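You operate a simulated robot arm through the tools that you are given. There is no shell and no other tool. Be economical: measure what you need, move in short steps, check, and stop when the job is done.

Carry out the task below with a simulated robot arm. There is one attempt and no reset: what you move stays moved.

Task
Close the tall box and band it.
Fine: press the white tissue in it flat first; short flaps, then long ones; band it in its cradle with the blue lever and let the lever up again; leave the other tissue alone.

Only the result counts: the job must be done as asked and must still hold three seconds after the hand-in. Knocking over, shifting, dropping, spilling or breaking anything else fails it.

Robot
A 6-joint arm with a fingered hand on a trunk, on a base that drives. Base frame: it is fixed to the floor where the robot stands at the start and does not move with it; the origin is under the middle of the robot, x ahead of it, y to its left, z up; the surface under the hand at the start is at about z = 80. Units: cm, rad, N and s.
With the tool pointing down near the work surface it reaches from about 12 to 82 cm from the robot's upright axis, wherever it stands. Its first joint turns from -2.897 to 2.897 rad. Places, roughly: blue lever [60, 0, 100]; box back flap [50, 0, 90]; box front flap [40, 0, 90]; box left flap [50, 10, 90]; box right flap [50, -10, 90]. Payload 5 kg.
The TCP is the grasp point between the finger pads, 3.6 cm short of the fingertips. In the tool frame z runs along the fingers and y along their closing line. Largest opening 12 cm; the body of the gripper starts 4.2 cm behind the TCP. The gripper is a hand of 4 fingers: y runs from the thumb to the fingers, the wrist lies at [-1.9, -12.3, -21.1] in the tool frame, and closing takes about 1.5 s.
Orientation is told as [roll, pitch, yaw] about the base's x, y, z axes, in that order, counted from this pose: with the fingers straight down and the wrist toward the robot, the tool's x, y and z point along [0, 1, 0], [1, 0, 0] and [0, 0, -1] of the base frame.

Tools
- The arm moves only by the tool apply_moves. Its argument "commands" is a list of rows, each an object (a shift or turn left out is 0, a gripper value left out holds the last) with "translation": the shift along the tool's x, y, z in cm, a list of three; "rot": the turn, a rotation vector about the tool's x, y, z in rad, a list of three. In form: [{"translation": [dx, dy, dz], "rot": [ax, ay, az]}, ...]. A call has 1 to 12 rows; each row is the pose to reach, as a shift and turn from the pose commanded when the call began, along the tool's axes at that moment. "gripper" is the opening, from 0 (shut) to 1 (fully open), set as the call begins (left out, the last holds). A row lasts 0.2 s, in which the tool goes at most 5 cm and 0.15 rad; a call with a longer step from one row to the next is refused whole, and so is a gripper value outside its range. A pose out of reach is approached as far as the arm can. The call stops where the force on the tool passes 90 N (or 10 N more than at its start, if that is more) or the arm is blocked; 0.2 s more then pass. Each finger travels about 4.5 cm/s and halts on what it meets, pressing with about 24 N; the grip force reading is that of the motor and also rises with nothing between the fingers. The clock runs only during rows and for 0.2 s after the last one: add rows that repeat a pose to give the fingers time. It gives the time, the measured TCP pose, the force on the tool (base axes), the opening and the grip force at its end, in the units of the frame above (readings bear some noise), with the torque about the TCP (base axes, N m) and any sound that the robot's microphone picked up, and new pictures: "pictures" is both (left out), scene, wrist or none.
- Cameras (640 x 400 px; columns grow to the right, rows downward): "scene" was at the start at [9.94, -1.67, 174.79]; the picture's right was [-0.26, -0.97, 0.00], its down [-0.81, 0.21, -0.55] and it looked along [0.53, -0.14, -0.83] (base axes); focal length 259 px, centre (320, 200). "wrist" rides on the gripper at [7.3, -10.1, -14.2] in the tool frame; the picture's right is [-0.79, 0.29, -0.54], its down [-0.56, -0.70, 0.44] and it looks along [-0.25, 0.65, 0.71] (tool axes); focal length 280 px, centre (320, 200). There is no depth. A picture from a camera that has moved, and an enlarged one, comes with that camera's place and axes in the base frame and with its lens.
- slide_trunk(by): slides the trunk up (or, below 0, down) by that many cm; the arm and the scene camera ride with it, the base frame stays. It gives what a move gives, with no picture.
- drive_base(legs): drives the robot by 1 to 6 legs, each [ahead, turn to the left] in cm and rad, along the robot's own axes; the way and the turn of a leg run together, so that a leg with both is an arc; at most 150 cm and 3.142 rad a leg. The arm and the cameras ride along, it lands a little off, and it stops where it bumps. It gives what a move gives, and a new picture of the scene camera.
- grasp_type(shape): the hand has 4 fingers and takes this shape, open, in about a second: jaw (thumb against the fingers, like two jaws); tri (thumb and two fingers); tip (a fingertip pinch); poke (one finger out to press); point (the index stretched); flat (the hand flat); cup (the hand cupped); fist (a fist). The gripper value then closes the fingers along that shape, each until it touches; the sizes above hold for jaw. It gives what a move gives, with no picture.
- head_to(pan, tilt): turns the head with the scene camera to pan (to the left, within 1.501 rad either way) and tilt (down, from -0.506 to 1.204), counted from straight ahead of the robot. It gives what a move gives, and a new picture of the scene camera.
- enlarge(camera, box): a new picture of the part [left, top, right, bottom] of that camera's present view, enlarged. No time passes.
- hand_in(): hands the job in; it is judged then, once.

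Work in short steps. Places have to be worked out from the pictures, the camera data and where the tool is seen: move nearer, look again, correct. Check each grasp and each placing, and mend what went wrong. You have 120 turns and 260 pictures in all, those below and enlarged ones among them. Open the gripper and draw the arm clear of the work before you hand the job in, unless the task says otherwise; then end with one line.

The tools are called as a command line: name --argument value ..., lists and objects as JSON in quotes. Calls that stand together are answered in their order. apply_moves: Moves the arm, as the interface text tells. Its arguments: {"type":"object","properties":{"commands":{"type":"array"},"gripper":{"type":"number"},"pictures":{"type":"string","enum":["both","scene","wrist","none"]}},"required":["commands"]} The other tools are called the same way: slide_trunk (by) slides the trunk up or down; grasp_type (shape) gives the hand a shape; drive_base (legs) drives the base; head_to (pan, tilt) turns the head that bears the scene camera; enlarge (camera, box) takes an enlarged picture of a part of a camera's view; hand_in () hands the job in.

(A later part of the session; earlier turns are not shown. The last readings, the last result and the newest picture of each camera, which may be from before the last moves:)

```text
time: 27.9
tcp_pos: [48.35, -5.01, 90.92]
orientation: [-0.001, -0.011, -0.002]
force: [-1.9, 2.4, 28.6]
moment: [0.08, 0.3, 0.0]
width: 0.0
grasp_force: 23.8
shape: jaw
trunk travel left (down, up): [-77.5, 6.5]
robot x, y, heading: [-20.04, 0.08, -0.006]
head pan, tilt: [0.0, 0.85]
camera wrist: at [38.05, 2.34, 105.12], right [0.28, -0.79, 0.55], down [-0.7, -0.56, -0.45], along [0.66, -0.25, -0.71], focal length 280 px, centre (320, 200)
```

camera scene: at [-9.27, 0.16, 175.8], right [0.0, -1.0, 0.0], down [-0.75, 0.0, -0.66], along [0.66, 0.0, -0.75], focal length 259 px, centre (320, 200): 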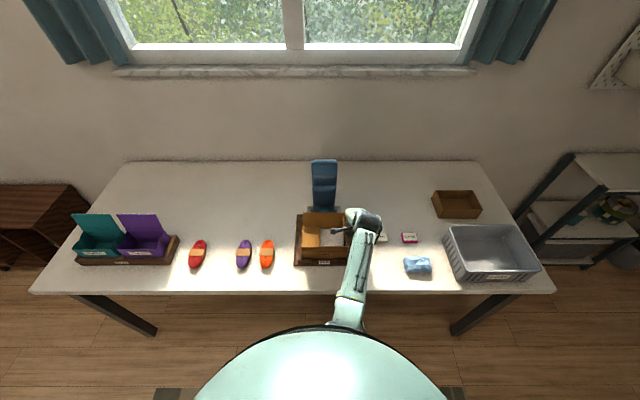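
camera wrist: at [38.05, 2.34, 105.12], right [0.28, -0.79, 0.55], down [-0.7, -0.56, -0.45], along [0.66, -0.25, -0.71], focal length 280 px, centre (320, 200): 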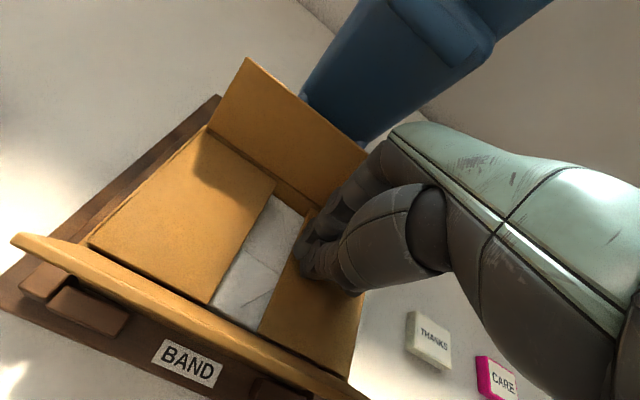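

Right flap pressed flat. Lift, go in front of the front flap.

apply_moves --commands '[{"translation": [0, 0, -4]}, {"translation": [0, 0, -8.5]}, {"translation": [1.5, -4, -12]}, {"translation": [3.5, -8.5, -12]}, {"translation": [3.5, -12.5, -12]}, {"translation": [3.5, -15.5, -12]}]' --pictures "none"

apply_moves --commands '[{"translation": [0, 0, 4.5]}, {"translation": [0, 0, 9]}, {"translation": [0, 0, 10]}]'

enlarge --camera "wrist" --box '[200, 100, 460, 350]'

```text
refused: row 3 steps farther than a row can; nothing moved
```

```text
time: 28.3
tcp_pos: [49.56, -5.22, 90.91]
orientation: [0.002, -0.046, -0.003]
force: [-12.0, 1.1, 31.2]
moment: [0.1, 0.74, 0.01]
width: 0.0
grasp_force: 25.0
shape: jaw
trunk travel left (down, up): [-77.5, 6.5]
robot x, y, heading: [-20.5, -0.31, -0.0]
head pan, tilt: [0.0, 0.85]
stopped in row 1: the force on the tool passed its limit at 126 N (the readings are from after the stop); the commanded pose is now the measured one
camera scene: at [-9.78, 0.15, 175.81], right [0.0, -1.0, 0.0], down [-0.75, 0.0, -0.66], along [0.66, 0.0, -0.75], focal length 259 px, centre (320, 200)
camera wrist: at [38.81, 2.21, 104.75], right [0.26, -0.79, 0.55], down [-0.68, -0.56, -0.48], along [0.69, -0.25, -0.68], focal length 280 px, centre (320, 200)
```

scene: 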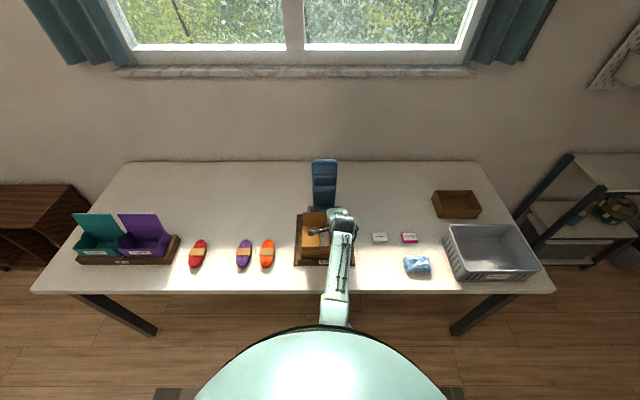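
wrist: 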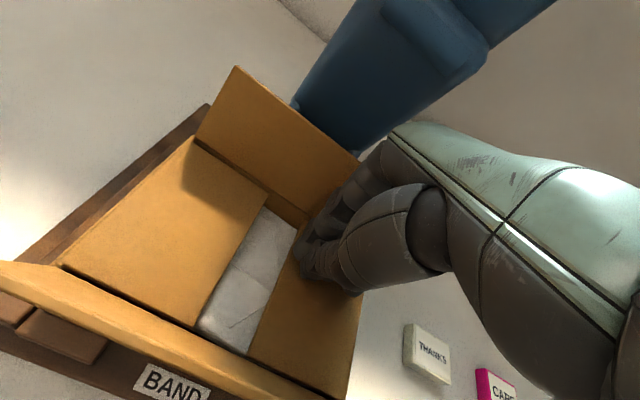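

```text
1.60 times, centred on (330, 225) of wrist
camera zoom: at [38.81, 2.21, 104.75], right [0.26, -0.79, 0.55], down [-0.68, -0.56, -0.48], along [0.69, -0.25, -0.68], focal length 449 px, centre (304, 160)
```

zoom: 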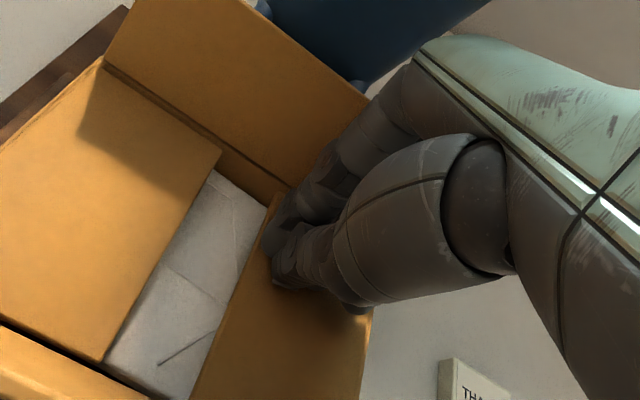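

My refused first move made the second one press down — no visible damage, but I must not batch those. Lift straight up now.

apply_moves --commands '[{"translation": [0, 0, -3], "rot": [0.02, 0, 0]}, {"translation": [0, 0, -7], "rot": [0.046, 0, 0]}, {"translation": [1, -2, -10.5], "rot": [0.046, 0, 0]}, {"translation": [2, -5, -12.5], "rot": [0.046, 0, 0]}, {"translation": [3.5, -9, -12.5], "rot": [0.046, 0, 0]}, {"translation": [3.5, -13, -12.5], "rot": [0.046, 0, 0]}, {"translation": [3.5, -17, -12.5], "rot": [0.046, 0, 0]}]'

enlarge --camera "wrist" --box '[160, 60, 480, 300]'

```text
time: 29.9
tcp_pos: [31.86, -1.29, 102.22]
orientation: [0.0, 0.01, -0.003]
force: [-0.4, -0.3, 0.3]
moment: [-0.04, -0.01, 0.0]
width: 0.01
grasp_force: 24.0
shape: jaw
trunk travel left (down, up): [-77.5, 6.5]
robot x, y, heading: [-20.18, 0.26, -0.007]
head pan, tilt: [0.0, 0.85]
camera scene: at [-9.55, 0.14, 175.82], right [0.0, -1.0, 0.0], down [-0.75, 0.0, -0.66], along [0.66, 0.0, -0.75], focal length 259 px, centre (320, 200)
camera wrist: at [21.83, 6.01, 116.7], right [0.29, -0.79, 0.54], down [-0.71, -0.56, -0.44], along [0.65, -0.25, -0.72], focal length 280 px, centre (320, 200)
```

scene: 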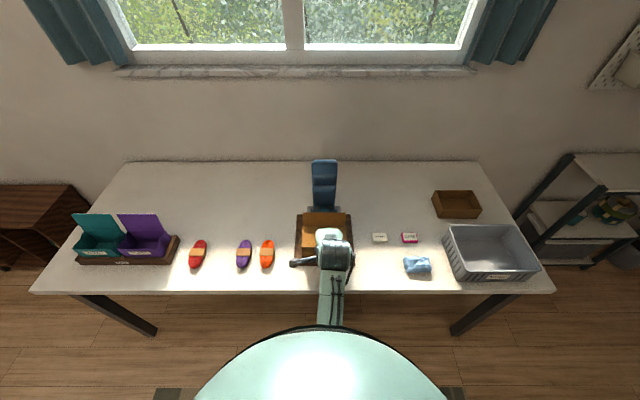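
wrist: 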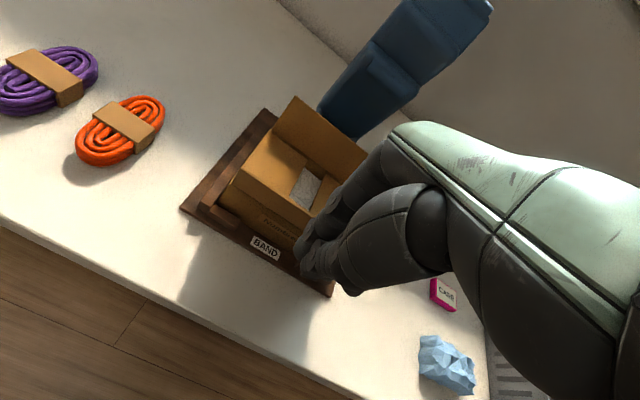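

```text
1.67 times, centred on (320, 180) of wrist
camera zoom: at [21.83, 6.01, 116.7], right [0.29, -0.79, 0.54], down [-0.71, -0.56, -0.44], along [0.65, -0.25, -0.72], focal length 467 px, centre (320, 233)
```

zoom: 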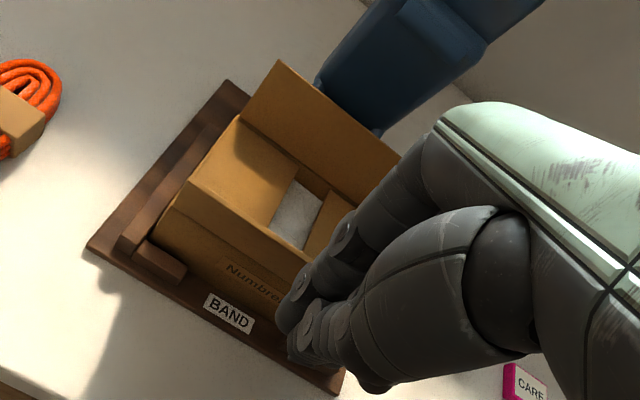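

Both short flaps flat; front flap already leaning inwards. Lower in front of it and push away from the robot.

apply_moves --commands '[{"translation": [0, 0, 4.5]}, {"translation": [0, 0, 9]}, {"translation": [0, 0, 9.8]}, {"translation": [0, 2, 9.8]}, {"translation": [0, 4, 9.8]}, {"translation": [0, 6, 9.8]}, {"translation": [0, 8, 9.8]}, {"translation": [0, 9.5, 9.8]}, {"translation": [0, 11, 9.8]}, {"translation": [0, 12.5, 9.8]}]'

enlarge --camera "wrist" --box '[160, 60, 480, 300]'

```text
time: 32.1
tcp_pos: [44.74, -1.58, 92.07]
orientation: [0.001, 0.013, -0.005]
force: [-0.1, -0.3, 0.1]
moment: [0.01, -0.03, 0.01]
width: 0.0
grasp_force: 23.8
shape: jaw
trunk travel left (down, up): [-77.5, 6.5]
robot x, y, heading: [-20.19, 0.57, 0.001]
head pan, tilt: [0.0, 0.85]
camera scene: at [-9.16, 0.12, 175.79], right [0.0, -1.0, 0.0], down [-0.75, 0.0, -0.66], along [0.66, 0.0, -0.75], focal length 259 px, centre (320, 200)
camera wrist: at [34.7, 5.68, 106.56], right [0.29, -0.79, 0.54], down [-0.71, -0.56, -0.43], along [0.64, -0.25, -0.72], focal length 280 px, centre (320, 200)
```

scene: 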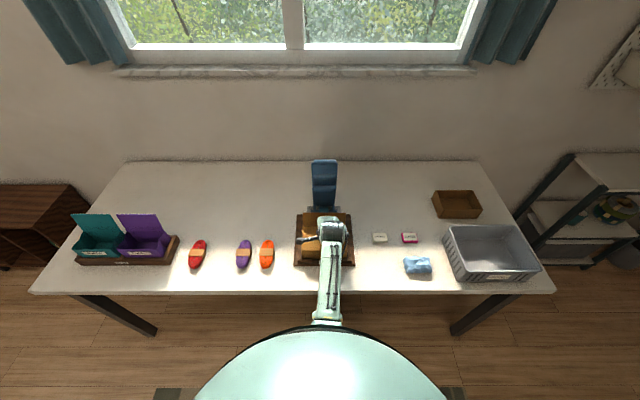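
wrist: 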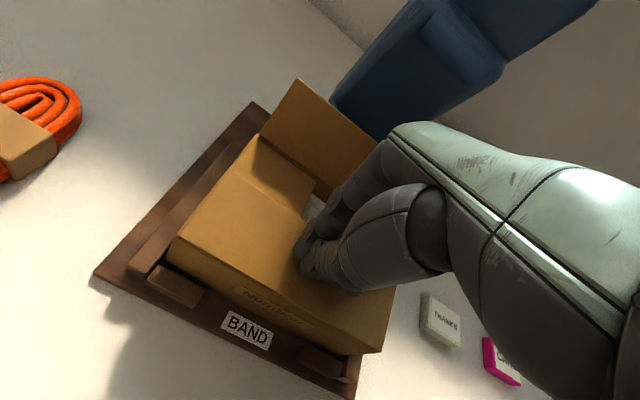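

```text
1.67 times, centred on (320, 180) of wrist
camera zoom: at [34.7, 5.68, 106.56], right [0.29, -0.79, 0.54], down [-0.71, -0.56, -0.43], along [0.64, -0.25, -0.72], focal length 467 px, centre (320, 233)
```

zoom: 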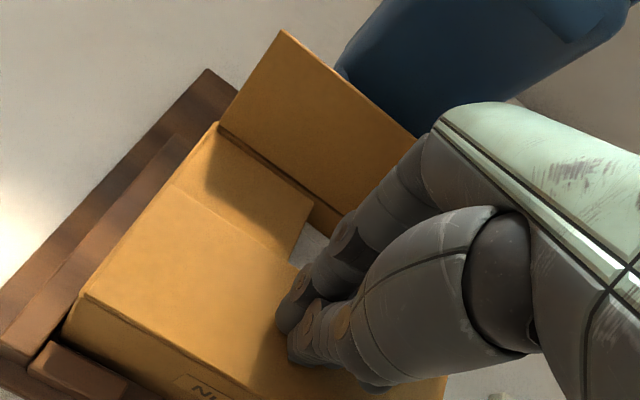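

Front flap almost flat; press down a little then rise.

apply_moves --commands '[{"translation": [0, 0, 0.4]}, {"translation": [0, 0, 0.8]}, {"translation": [0, 0, 1.1]}, {"translation": [0, 0, -3]}, {"translation": [0, 0, -7]}, {"translation": [0, 0, -11]}, {"translation": [0, -3, -14]}]'

enlarge --camera "wrist" --box '[160, 60, 480, 300]'

```text
time: 33.7
tcp_pos: [41.38, -1.68, 106.42]
orientation: [0.002, 0.01, -0.005]
force: [-1.0, 0.2, -0.1]
moment: [0.01, -0.02, -0.01]
width: 0.0
grasp_force: 23.9
shape: jaw
trunk travel left (down, up): [-77.5, 6.5]
robot x, y, heading: [-20.1, 0.08, -0.008]
head pan, tilt: [0.0, 0.85]
camera scene: at [-9.57, 0.13, 175.81], right [0.0, -1.0, 0.0], down [-0.75, 0.0, -0.66], along [0.66, 0.0, -0.75], focal length 259 px, centre (320, 200)
camera wrist: at [31.46, 5.69, 120.81], right [0.29, -0.79, 0.54], down [-0.71, -0.56, -0.44], along [0.65, -0.25, -0.72], focal length 280 px, centre (320, 200)
```

scene: 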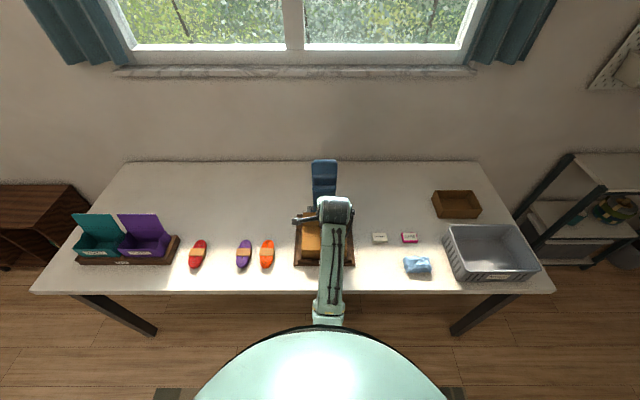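
wrist: 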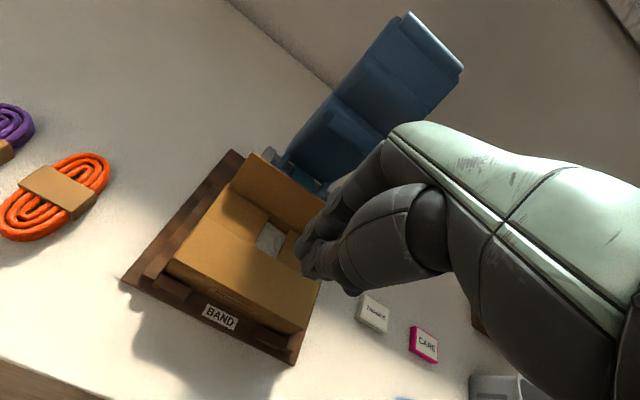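

```text
1.67 times, centred on (320, 180) of wrist
camera zoom: at [31.46, 5.69, 120.81], right [0.29, -0.79, 0.54], down [-0.71, -0.56, -0.44], along [0.65, -0.25, -0.72], focal length 467 px, centre (320, 233)
```

zoom: 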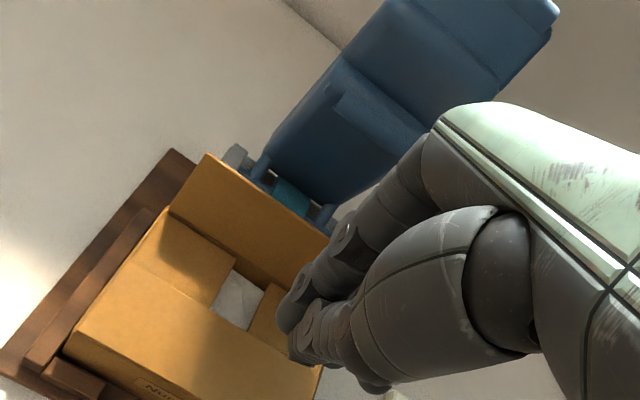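

Only the back flap remains; the lever stands vertical at x≈64, y −6…3. The knuckles bulge forward, so I'll come in from the left with a rolled hand. First retreat the arm left and drive closer.

apply_moves --commands '[{"translation": [3, -2, -2]}, {"translation": [6, -4, -3]}, {"translation": [9, -6, -3]}, {"translation": [12, -8, -3]}, {"translation": [14, -8, -3]}]' --pictures "none"

drive_base --legs '[[15, 0]]'

```text
time: 34.9
tcp_pos: [33.77, 12.19, 109.13]
orientation: [0.0, 0.012, -0.003]
force: [1.1, -0.4, 0.1]
moment: [0.0, 0.01, 0.04]
width: 0.0
grasp_force: 23.9
shape: jaw
trunk travel left (down, up): [-77.5, 6.5]
robot x, y, heading: [-20.39, -0.21, -0.006]
head pan, tilt: [0.0, 0.85]
```

```text
time: 36.3
tcp_pos: [48.55, 12.28, 109.36]
orientation: [0.002, 0.01, -0.002]
force: [-0.5, -0.2, -0.2]
moment: [-0.03, -0.03, -0.03]
width: 0.0
grasp_force: 23.8
shape: jaw
trunk travel left (down, up): [-77.5, 6.5]
robot x, y, heading: [-5.36, -0.09, 0.0]
head pan, tilt: [0.0, 0.85]
camera scene: at [5.48, 0.12, 175.81], right [0.0, -1.0, 0.0], down [-0.75, 0.0, -0.66], along [0.66, 0.0, -0.75], focal length 259 px, centre (320, 200)
```

scene: 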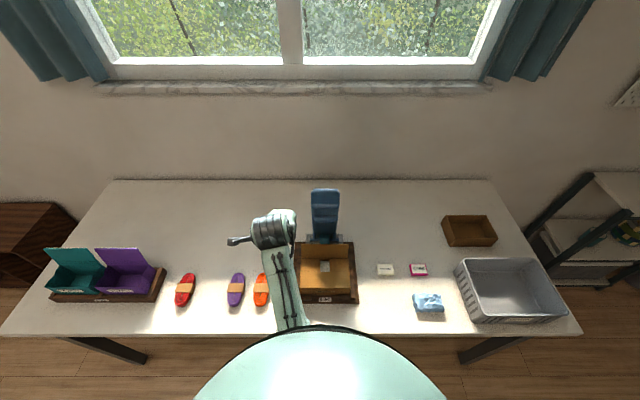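

apply_moves --commands '[{"translation": [2, 3, 0], "rot": [0, -0.1, 0]}, {"translation": [4, 6, 0], "rot": [0, -0.2, 0]}, {"translation": [5, 9, 0], "rot": [0, -0.3, 0]}, {"translation": [5, 11.5, 0], "rot": [0, -0.4, 0]}, {"translation": [5, 11.5, 4], "rot": [0, -0.5, 0]}]'

enlarge --camera "scene" --box '[240, 170, 400, 310]'

```text
time: 37.5
tcp_pos: [60.35, 17.31, 105.01]
orientation: [-0.502, 0.011, -0.001]
force: [0.7, 0.6, -0.1]
moment: [-0.02, -0.05, -0.01]
width: 0.0
grasp_force: 24.4
shape: jaw
trunk travel left (down, up): [-77.5, 6.5]
robot x, y, heading: [-5.23, -0.2, 0.003]
head pan, tilt: [0.0, 0.85]
camera scene: at [5.65, 0.21, 175.8], right [0.0, -1.0, 0.0], down [-0.75, 0.0, -0.66], along [0.66, 0.0, -0.75], focal length 259 px, centre (320, 200)
camera wrist: at [50.23, 30.53, 114.25], right [0.3, -0.43, 0.85], down [-0.7, -0.7, -0.11], along [0.65, -0.56, -0.51], focal length 280 px, centre (320, 200)
```

scene: 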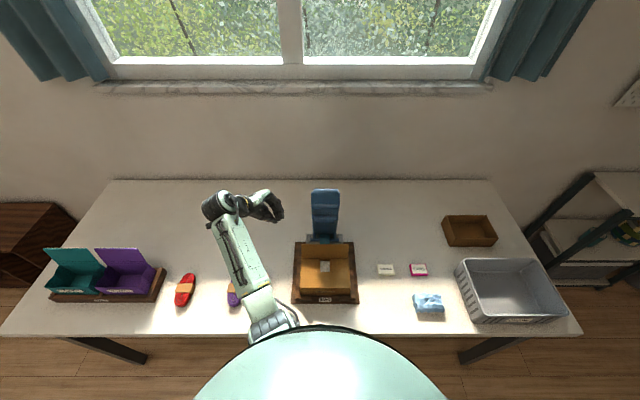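
wrist: 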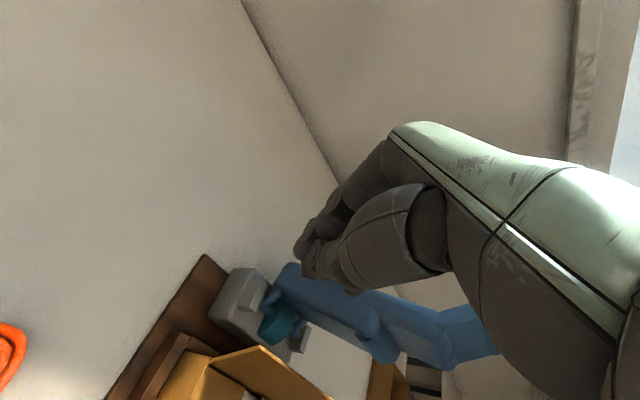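

```text
2.86 times, centred on (320, 240) of scene
camera zoom: at [5.65, 0.21, 175.8], right [0.0, -1.0, 0.0], down [-0.75, 0.0, -0.66], along [0.66, 0.0, -0.75], focal length 740 px, centre (320, 86)
```

zoom: 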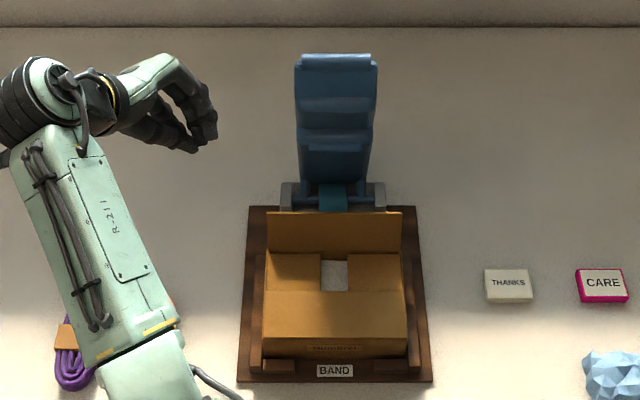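

Clear view: tip at left. Lower to flap height outside the cradle's left, staying left of the lever.

apply_moves --commands '[{"translation": [0.6, 0.2, 3]}, {"translation": [1.3, 0.4, 6]}, {"translation": [2, 0.6, 9]}, {"translation": [2.66, 0.6, 11.7]}]'

enlarge --camera "scene" --box '[260, 190, 388, 290]'

enlarge --camera "wrist" --box '[200, 200, 440, 400]'

```text
time: 38.5
tcp_pos: [60.69, 13.84, 93.54]
orientation: [-0.5, 0.011, 0.0]
force: [0.2, 0.8, -0.8]
moment: [0.01, 0.01, 0.01]
width: 0.0
grasp_force: 24.3
shape: jaw
trunk travel left (down, up): [-77.5, 6.5]
robot x, y, heading: [-5.2, 0.35, 0.003]
head pan, tilt: [0.0, 0.85]
camera scene: at [5.67, 0.11, 175.8], right [0.0, -1.0, 0.0], down [-0.75, 0.0, -0.66], along [0.66, 0.0, -0.75], focal length 259 px, centre (320, 200)
camera wrist: at [50.63, 27.16, 102.84], right [0.3, -0.43, 0.85], down [-0.7, -0.7, -0.11], along [0.65, -0.56, -0.51], focal length 280 px, centre (320, 200)
```

scene: 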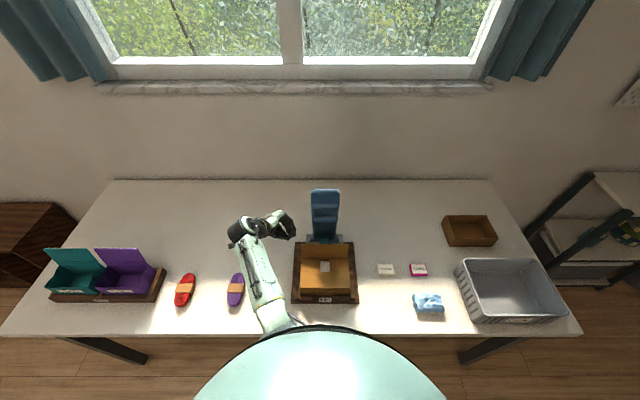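
wrist: 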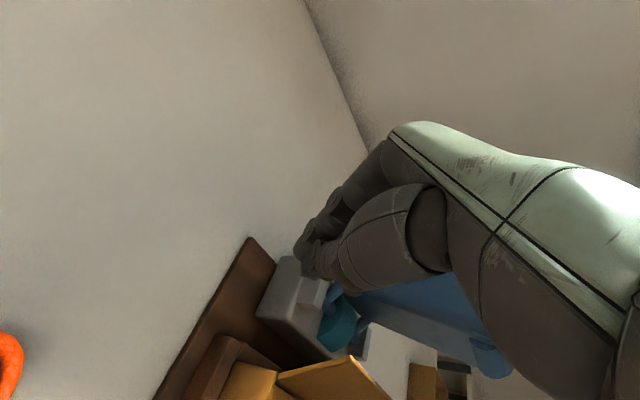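

```text
4.00 times, centred on (324, 240) of scene
camera zoom: at [5.67, 0.11, 175.8], right [0.0, -1.0, 0.0], down [-0.75, 0.0, -0.66], along [0.66, 0.0, -0.75], focal length 1036 px, centre (304, 40)
```

zoom: 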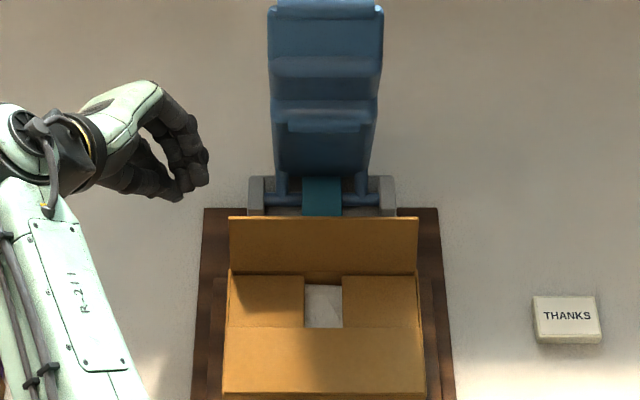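

```text
2.00 times, centred on (320, 300) of wrist
camera zoom: at [50.63, 27.16, 102.84], right [0.3, -0.43, 0.85], down [-0.7, -0.7, -0.11], along [0.65, -0.56, -0.51], focal length 561 px, centre (320, 0)
```

zoom: 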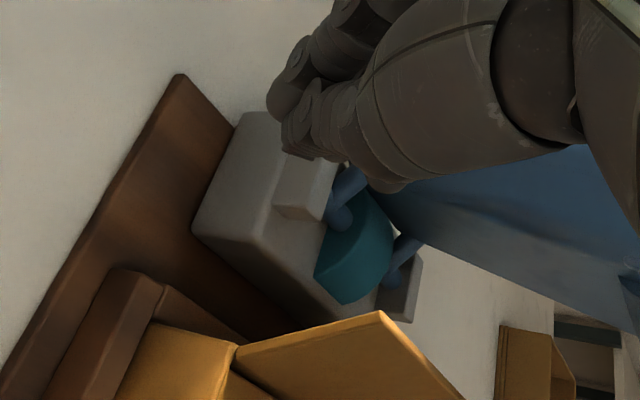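

Gap between flap (x≈57) and lever (x≈62) is enough. I slide the fingertips in from the left behind the flap.

apply_moves --commands '[{"translation": [-1.2, -1, 0.1]}, {"translation": [-3, -1, 0.9]}, {"translation": [-4.5, -1, 1.8]}, {"translation": [-5.95, -1, 2.67]}]'

enlarge --camera "scene" --box '[260, 190, 388, 290]'

enlarge --camera "wrist" --box '[200, 200, 440, 400]'

```text
time: 39.5
tcp_pos: [59.56, 7.34, 94.17]
orientation: [-0.5, 0.011, -0.002]
force: [1.0, -0.4, 0.1]
moment: [0.0, 0.02, 0.02]
width: 0.01
grasp_force: 23.8
shape: jaw
trunk travel left (down, up): [-77.5, 6.5]
robot x, y, heading: [-5.28, -0.02, -0.0]
head pan, tilt: [0.0, 0.85]
camera scene: at [5.61, 0.03, 175.8], right [0.0, -1.0, 0.0], down [-0.75, 0.0, -0.66], along [0.66, 0.0, -0.75], focal length 259 px, centre (320, 200)
camera wrist: at [49.55, 20.53, 103.4], right [0.3, -0.43, 0.85], down [-0.7, -0.7, -0.11], along [0.65, -0.56, -0.51], focal length 280 px, centre (320, 200)
```

scene: 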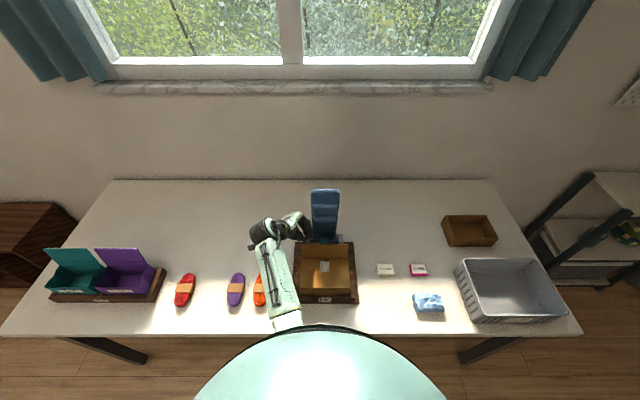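
wrist: 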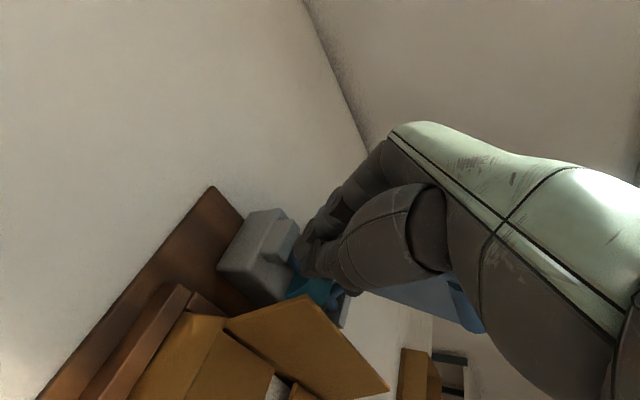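

```text
4.00 times, centred on (324, 240) of scene
camera zoom: at [5.61, 0.03, 175.8], right [0.0, -1.0, 0.0], down [-0.75, 0.0, -0.66], along [0.66, 0.0, -0.75], focal length 1036 px, centre (304, 40)
```

zoom: 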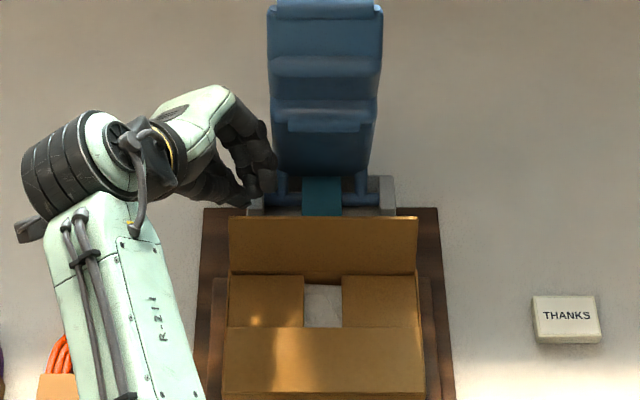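

```text
2.00 times, centred on (320, 300) of wrist
camera zoom: at [49.55, 20.53, 103.4], right [0.3, -0.43, 0.85], down [-0.7, -0.7, -0.11], along [0.65, -0.56, -0.51], focal length 561 px, centre (320, 0)
```

zoom: 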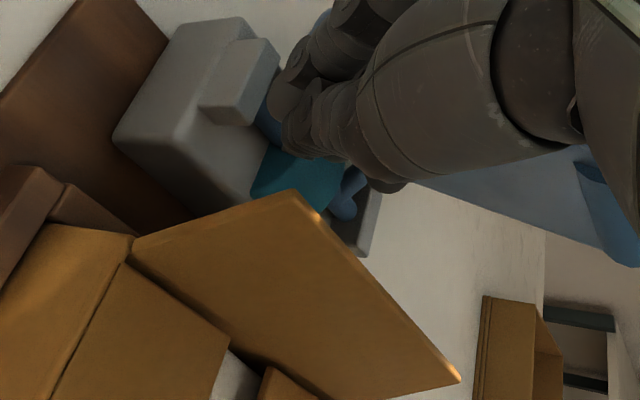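

Fingertips are behind the flap's left end. Pull toward the robot.

apply_moves --commands '[{"translation": [0, -1.2, 0]}, {"translation": [0, -2.4, 0]}, {"translation": [0, -3.6, 0]}, {"translation": [0, -4.8, 0]}, {"translation": [0, -6, 0]}]'

enlarge --camera "scene" --box '[260, 190, 388, 290]'

enlarge --camera "wrist" --box '[200, 200, 440, 400]'

```text
time: 40.7
tcp_pos: [53.37, 7.46, 94.12]
orientation: [-0.501, 0.011, -0.002]
force: [-0.6, 0.0, -0.9]
moment: [-0.01, 0.01, 0.04]
width: 0.01
grasp_force: 24.2
shape: jaw
trunk travel left (down, up): [-77.5, 6.5]
robot x, y, heading: [-5.19, 0.0, -0.004]
head pan, tilt: [0.0, 0.85]
camera scene: at [5.58, 0.11, 175.8], right [0.0, -1.0, 0.0], down [-0.75, 0.0, -0.66], along [0.66, 0.0, -0.75], focal length 259 px, centre (320, 200)
camera wrist: at [43.34, 20.69, 103.33], right [0.3, -0.43, 0.85], down [-0.7, -0.7, -0.11], along [0.65, -0.56, -0.51], focal length 280 px, centre (320, 200)
```

scene: 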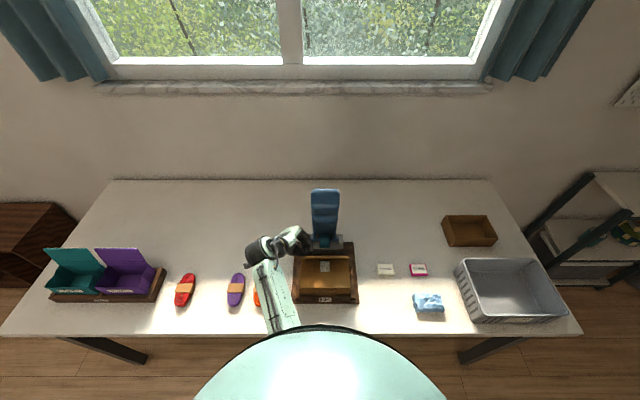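
wrist: 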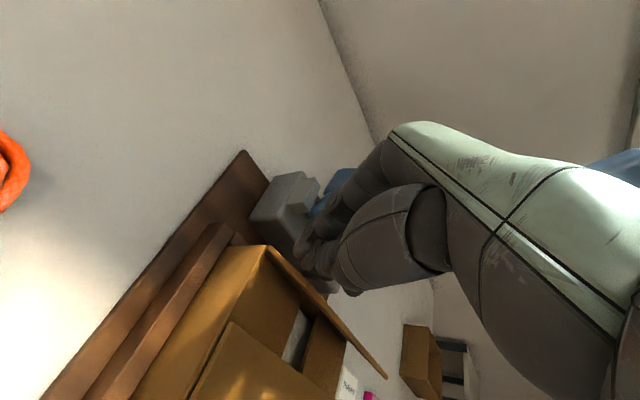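

```text
4.00 times, centred on (324, 240) of scene
camera zoom: at [5.58, 0.11, 175.8], right [0.0, -1.0, 0.0], down [-0.75, 0.0, -0.66], along [0.66, 0.0, -0.75], focal length 1036 px, centre (304, 40)
```

zoom: 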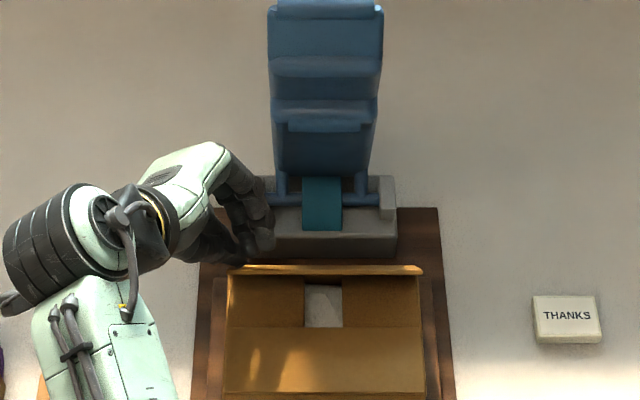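

```text
2.00 times, centred on (320, 300) of wrist
camera zoom: at [43.34, 20.69, 103.33], right [0.3, -0.43, 0.85], down [-0.7, -0.7, -0.11], along [0.65, -0.56, -0.51], focal length 561 px, centre (320, 0)
```

zoom: 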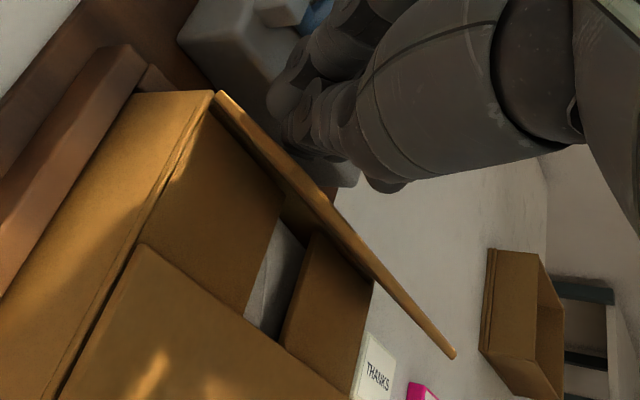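

Flap is just past vertical. Continue pulling, then press down.

apply_moves --commands '[{"translation": [0, -1.2, 0]}, {"translation": [0, -2.4, 0]}, {"translation": [0, -3.4, 0]}, {"translation": [0, -4.4, 0]}, {"translation": [-0.2, -4.4, 0.5]}]'

enlarge --camera "scene" --box '[260, 190, 388, 290]'

enlarge --camera "wrist" --box '[200, 200, 440, 400]'

```text
time: 41.9
tcp_pos: [49.09, 7.07, 93.83]
orientation: [-0.5, 0.011, 0.0]
force: [1.1, -0.1, 0.6]
moment: [0.0, -0.01, -0.05]
width: 0.0
grasp_force: 23.2
shape: jaw
trunk travel left (down, up): [-77.5, 6.5]
robot x, y, heading: [-5.32, 0.27, 0.001]
head pan, tilt: [0.0, 0.85]
camera scene: at [5.69, 0.12, 175.8], right [0.0, -1.0, 0.0], down [-0.75, 0.0, -0.66], along [0.66, 0.0, -0.75], focal length 259 px, centre (320, 200)
camera wrist: at [39.02, 20.3, 103.07], right [0.3, -0.43, 0.85], down [-0.7, -0.7, -0.11], along [0.65, -0.56, -0.51], focal length 280 px, centre (320, 200)
```

scene: 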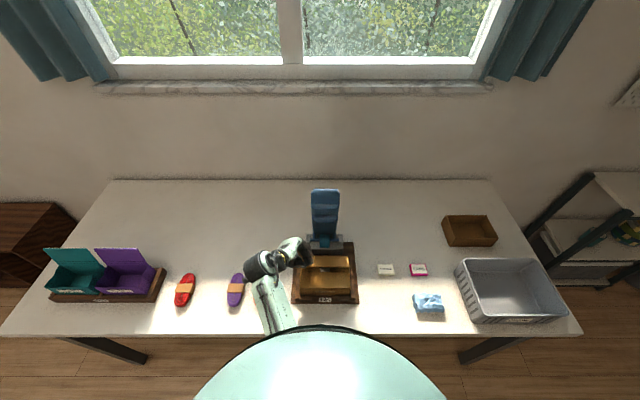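
wrist: 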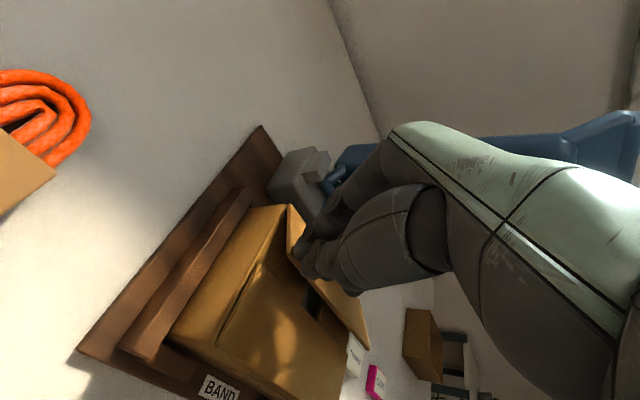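

```text
4.00 times, centred on (324, 240) of scene
camera zoom: at [5.69, 0.12, 175.8], right [0.0, -1.0, 0.0], down [-0.75, 0.0, -0.66], along [0.66, 0.0, -0.75], focal length 1036 px, centre (304, 40)
```

zoom: 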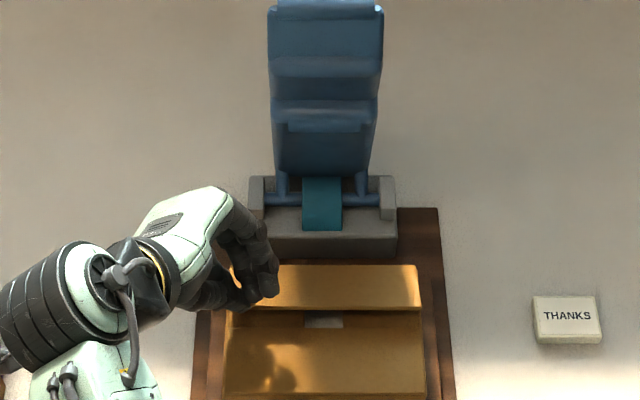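

```text
2.00 times, centred on (320, 300) of wrist
camera zoom: at [39.02, 20.3, 103.07], right [0.3, -0.43, 0.85], down [-0.7, -0.7, -0.11], along [0.65, -0.56, -0.51], focal length 561 px, centre (320, 0)
```

zoom: 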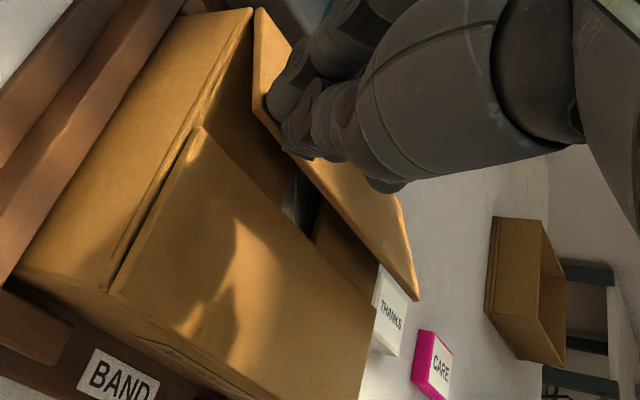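

Now press the flap down with the fingertips.

apply_moves --commands '[{"translation": [-0.6, 0.3, 1.0]}, {"translation": [-1.2, 0.6, 2.0]}, {"translation": [-1.5, 0.8, 2.9]}, {"translation": [-1.5, 0.8, 3.4]}]'

enlarge --camera "wrist" --box '[200, 200, 440, 400]'

```text
time: 42.9
tcp_pos: [49.88, 4.12, 91.76]
orientation: [-0.501, 0.006, -0.001]
force: [1.3, 2.9, 7.8]
moment: [0.05, -0.17, 0.01]
width: 0.0
grasp_force: 24.0
shape: jaw
trunk travel left (down, up): [-77.5, 6.5]
robot x, y, heading: [-5.45, 0.18, -0.004]
head pan, tilt: [0.0, 0.85]
camera scene: at [5.46, 0.18, 175.83], right [0.0, -1.0, 0.0], down [-0.75, 0.0, -0.66], along [0.66, 0.0, -0.75], focal length 259 px, centre (320, 200)
camera wrist: at [39.78, 17.39, 101.02], right [0.29, -0.43, 0.85], down [-0.7, -0.7, -0.12], along [0.65, -0.56, -0.51], focal length 280 px, centre (320, 200)
```

scene: 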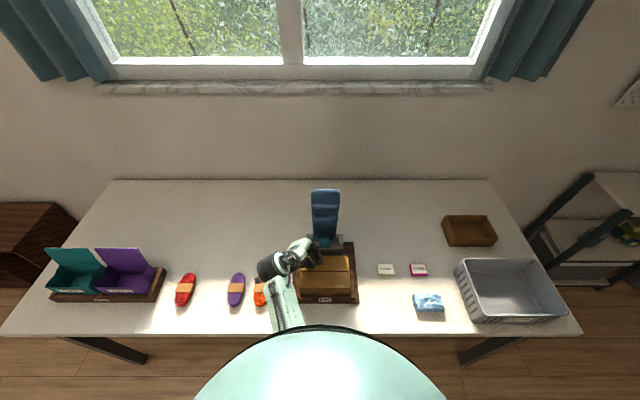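
wrist: 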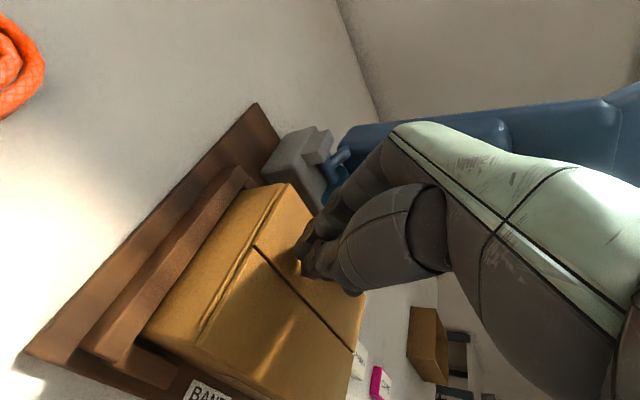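

```text
2.00 times, centred on (320, 300) of wrist
camera zoom: at [39.78, 17.39, 101.02], right [0.29, -0.43, 0.85], down [-0.7, -0.7, -0.12], along [0.65, -0.56, -0.51], focal length 561 px, centre (320, 0)
```

zoom: 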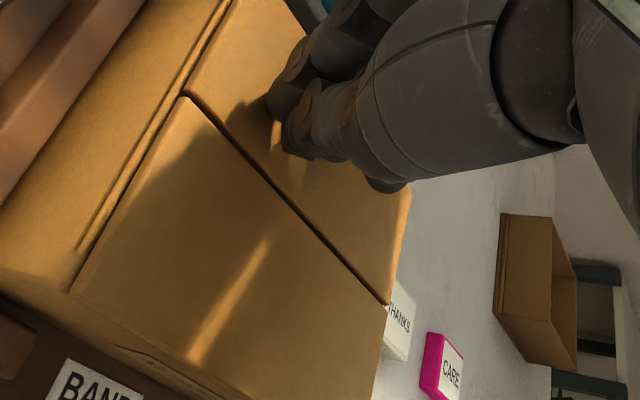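

The box is closed. I back the hand out up-left and go round to behind the lever (staying at y≈14, clear of it).

apply_moves --commands '[{"translation": [-1.9, 0, -3.5]}, {"translation": [-2.95, 0, -7.5]}, {"translation": [-4.0, 0, -11.5]}, {"translation": [-2.8, 0, -15.6]}, {"translation": [0.1, 0, -18.6]}, {"translation": [0.97, 4, -19.1]}, {"translation": [0.97, 8, -19.1]}, {"translation": [0.97, 12, -19.1]}]'

enlarge --camera "wrist" --box '[200, 200, 440, 400]'

enlarge --camera "scene" --box '[240, 170, 400, 310]'

```text
time: 44.7
tcp_pos: [62.07, 14.0, 107.61]
orientation: [-0.5, 0.013, -0.002]
force: [0.1, 0.9, 0.1]
moment: [-0.02, 0.0, 0.01]
width: 0.0
grasp_force: 23.9
shape: jaw
trunk travel left (down, up): [-77.5, 6.5]
robot x, y, heading: [-5.28, -0.19, -0.001]
head pan, tilt: [0.0, 0.85]
camera scene: at [5.82, 0.19, 175.78], right [0.0, -1.0, 0.0], down [-0.75, 0.0, -0.66], along [0.66, 0.0, -0.75], focal length 259 px, centre (320, 200)
camera wrist: at [51.99, 27.24, 116.94], right [0.3, -0.43, 0.85], down [-0.7, -0.7, -0.11], along [0.65, -0.56, -0.51], focal length 280 px, centre (320, 200)
```

scene: 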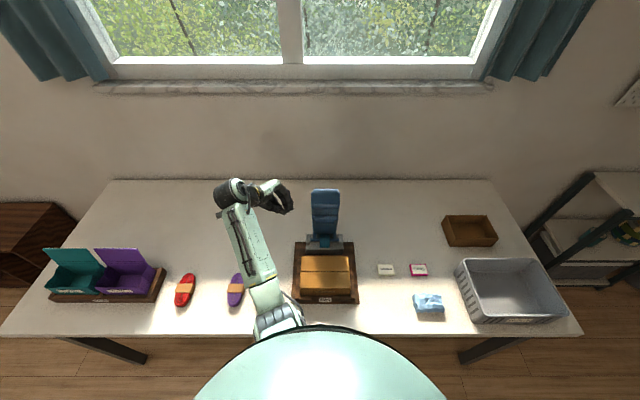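
wrist: 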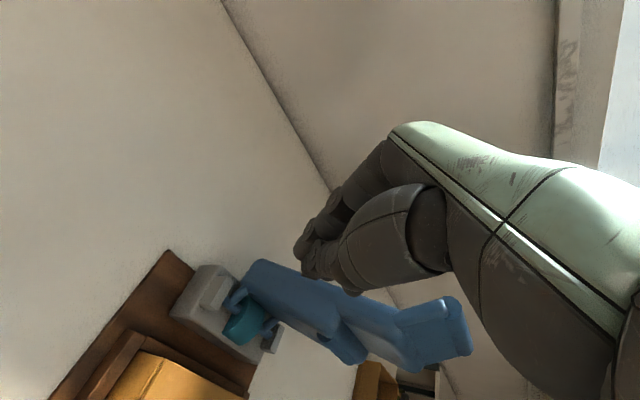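

```text
2.00 times, centred on (320, 300) of wrist
camera zoom: at [51.99, 27.24, 116.94], right [0.3, -0.43, 0.85], down [-0.7, -0.7, -0.11], along [0.65, -0.56, -0.51], focal length 561 px, centre (320, 0)
```

zoom: 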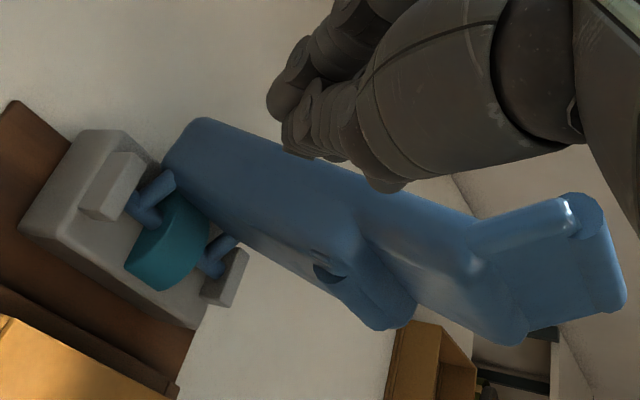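

```text
2.86 times, centred on (320, 240) of scene
camera zoom: at [5.82, 0.19, 175.78], right [0.0, -1.0, 0.0], down [-0.75, 0.0, -0.66], along [0.66, 0.0, -0.75], focal length 740 px, centre (320, 86)
```

zoom: 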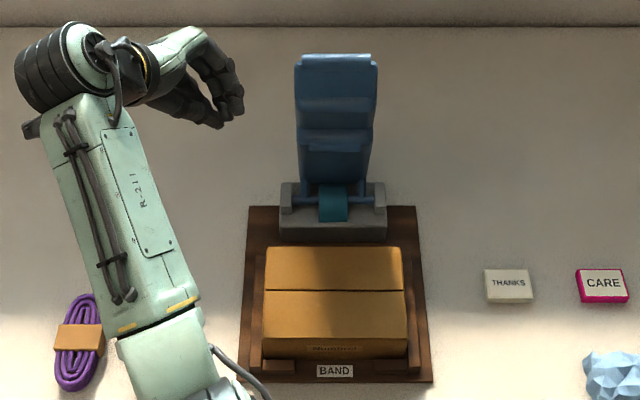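

The lever's back face lies around x≈67–69, so I need x≈73; drive 6 cm closer first (hand stays left of the lever).

drive_base --legs '[[6, 0]]'

```text
time: 45.7
tcp_pos: [67.67, 14.06, 107.96]
orientation: [-0.5, 0.01, -0.003]
force: [0.2, -0.5, -0.1]
moment: [0.01, 0.01, -0.01]
width: 0.01
grasp_force: 24.1
shape: jaw
trunk travel left (down, up): [-77.5, 6.5]
robot x, y, heading: [0.77, 0.01, 0.0]
head pan, tilt: [0.0, 0.85]
camera scene: at [11.39, 0.11, 175.81], right [0.0, -1.0, 0.0], down [-0.75, 0.0, -0.66], along [0.66, 0.0, -0.75], focal length 259 px, centre (320, 200)
```

scene: 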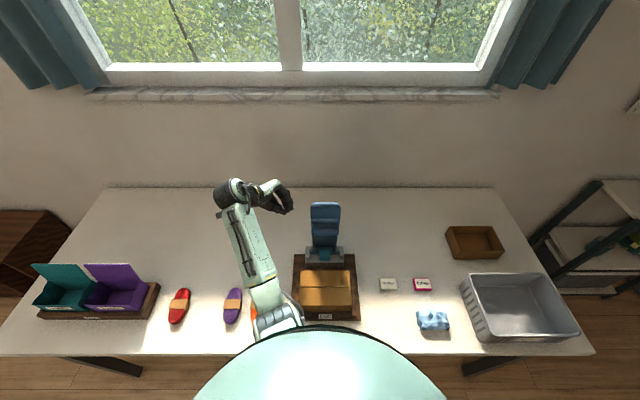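

Move behind the lever level, then slide right so fingertips overlap its left edge.

apply_moves --commands '[{"translation": [0, 3, 0]}, {"translation": [0, 6, 0]}, {"translation": [-2.6, 6, 1.4]}, {"translation": [-5.2, 6, 2.8]}]'

enlarge --camera "wrist" --box '[200, 200, 440, 400]'

enlarge --camera "scene" --box '[240, 170, 400, 310]'

```text
time: 46.7
tcp_pos: [73.78, 7.87, 107.71]
orientation: [-0.499, 0.011, 0.0]
force: [0.3, -0.3, 0.4]
moment: [0.03, -0.02, 0.01]
width: 0.0
grasp_force: 23.7
shape: jaw
trunk travel left (down, up): [-77.5, 6.5]
robot x, y, heading: [0.63, -0.17, 0.002]
head pan, tilt: [0.0, 0.85]
camera scene: at [11.46, -0.05, 175.81], right [0.0, -1.0, 0.0], down [-0.75, 0.0, -0.66], along [0.66, 0.0, -0.75], focal length 259 px, centre (320, 200)
camera wrist: at [63.74, 21.1, 117.03], right [0.3, -0.43, 0.85], down [-0.7, -0.7, -0.11], along [0.65, -0.56, -0.51], focal length 280 px, centre (320, 200)
```

scene: 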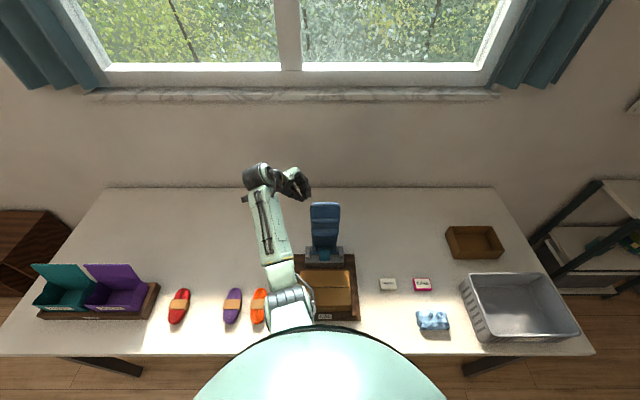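
wrist: 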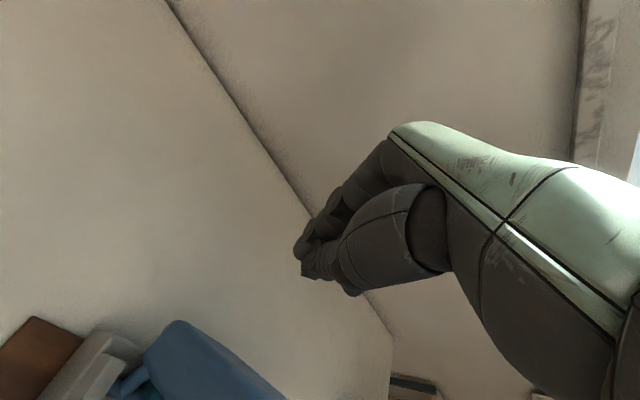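

```text
2.00 times, centred on (320, 300) of wrist
camera zoom: at [63.74, 21.1, 117.03], right [0.3, -0.43, 0.85], down [-0.7, -0.7, -0.11], along [0.65, -0.56, -0.51], focal length 561 px, centre (320, 0)
```

zoom: 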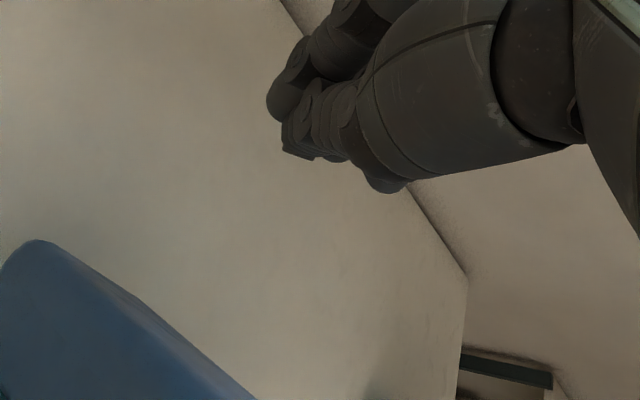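

```text
2.86 times, centred on (320, 240) of scene
camera zoom: at [11.46, -0.05, 175.81], right [0.0, -1.0, 0.0], down [-0.75, 0.0, -0.66], along [0.66, 0.0, -0.75], focal length 740 px, centre (320, 86)
```

zoom: 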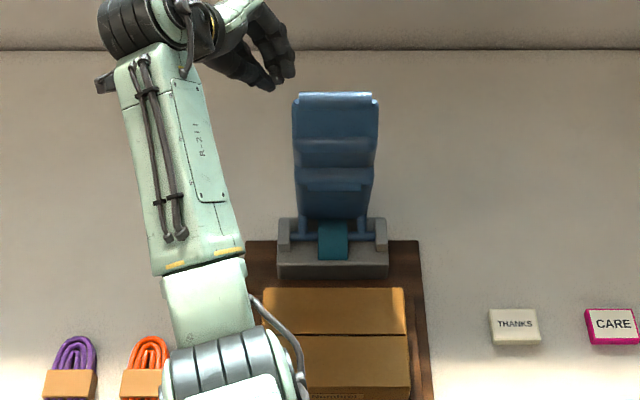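

Slide right and 2 cm down, then pull forward toward contact.

apply_moves --commands '[{"translation": [-1.5, 0, 2]}, {"translation": [-2.9, 0, 3.9]}, {"translation": [-2.9, -1.5, 3.9]}, {"translation": [-2.9, -3, 3.9]}]'

enlarge --camera "scene" --box '[240, 170, 400, 310]'

```text
time: 47.7
tcp_pos: [70.76, 3.52, 106.01]
orientation: [-0.499, 0.01, -0.002]
force: [0.1, -0.5, 0.4]
moment: [0.01, 0.04, -0.01]
width: 0.01
grasp_force: 24.1
shape: jaw
trunk travel left (down, up): [-77.5, 6.5]
robot x, y, heading: [0.47, 0.05, 0.005]
head pan, tilt: [0.0, 0.85]
camera scene: at [11.47, 0.04, 175.81], right [0.0, -1.0, 0.0], down [-0.75, 0.0, -0.66], along [0.66, 0.0, -0.75], focal length 259 px, centre (320, 200)
camera wrist: at [60.68, 16.79, 115.09], right [0.3, -0.43, 0.85], down [-0.7, -0.7, -0.11], along [0.65, -0.56, -0.51], focal length 280 px, centre (320, 200)
```

scene: 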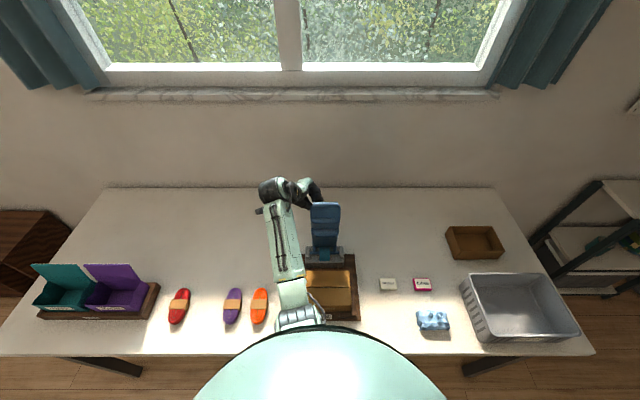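
wrist: 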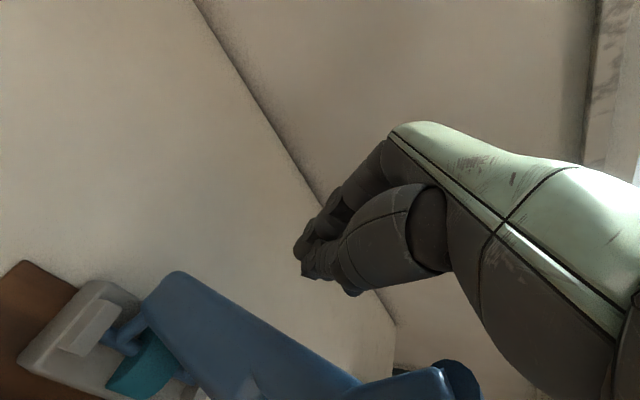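

```text
2.86 times, centred on (320, 240) of scene
camera zoom: at [11.47, 0.04, 175.81], right [0.0, -1.0, 0.0], down [-0.75, 0.0, -0.66], along [0.66, 0.0, -0.75], focal length 740 px, centre (320, 86)
```

zoom: 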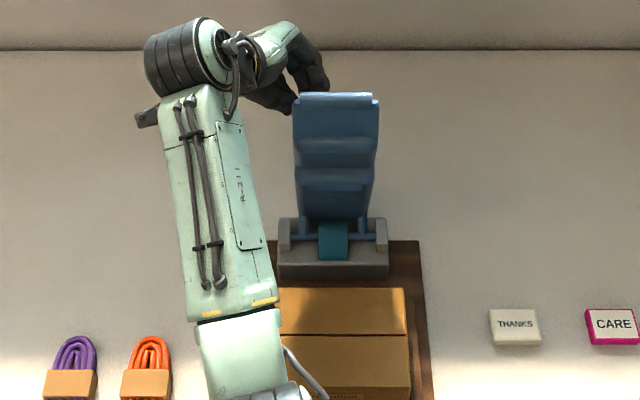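

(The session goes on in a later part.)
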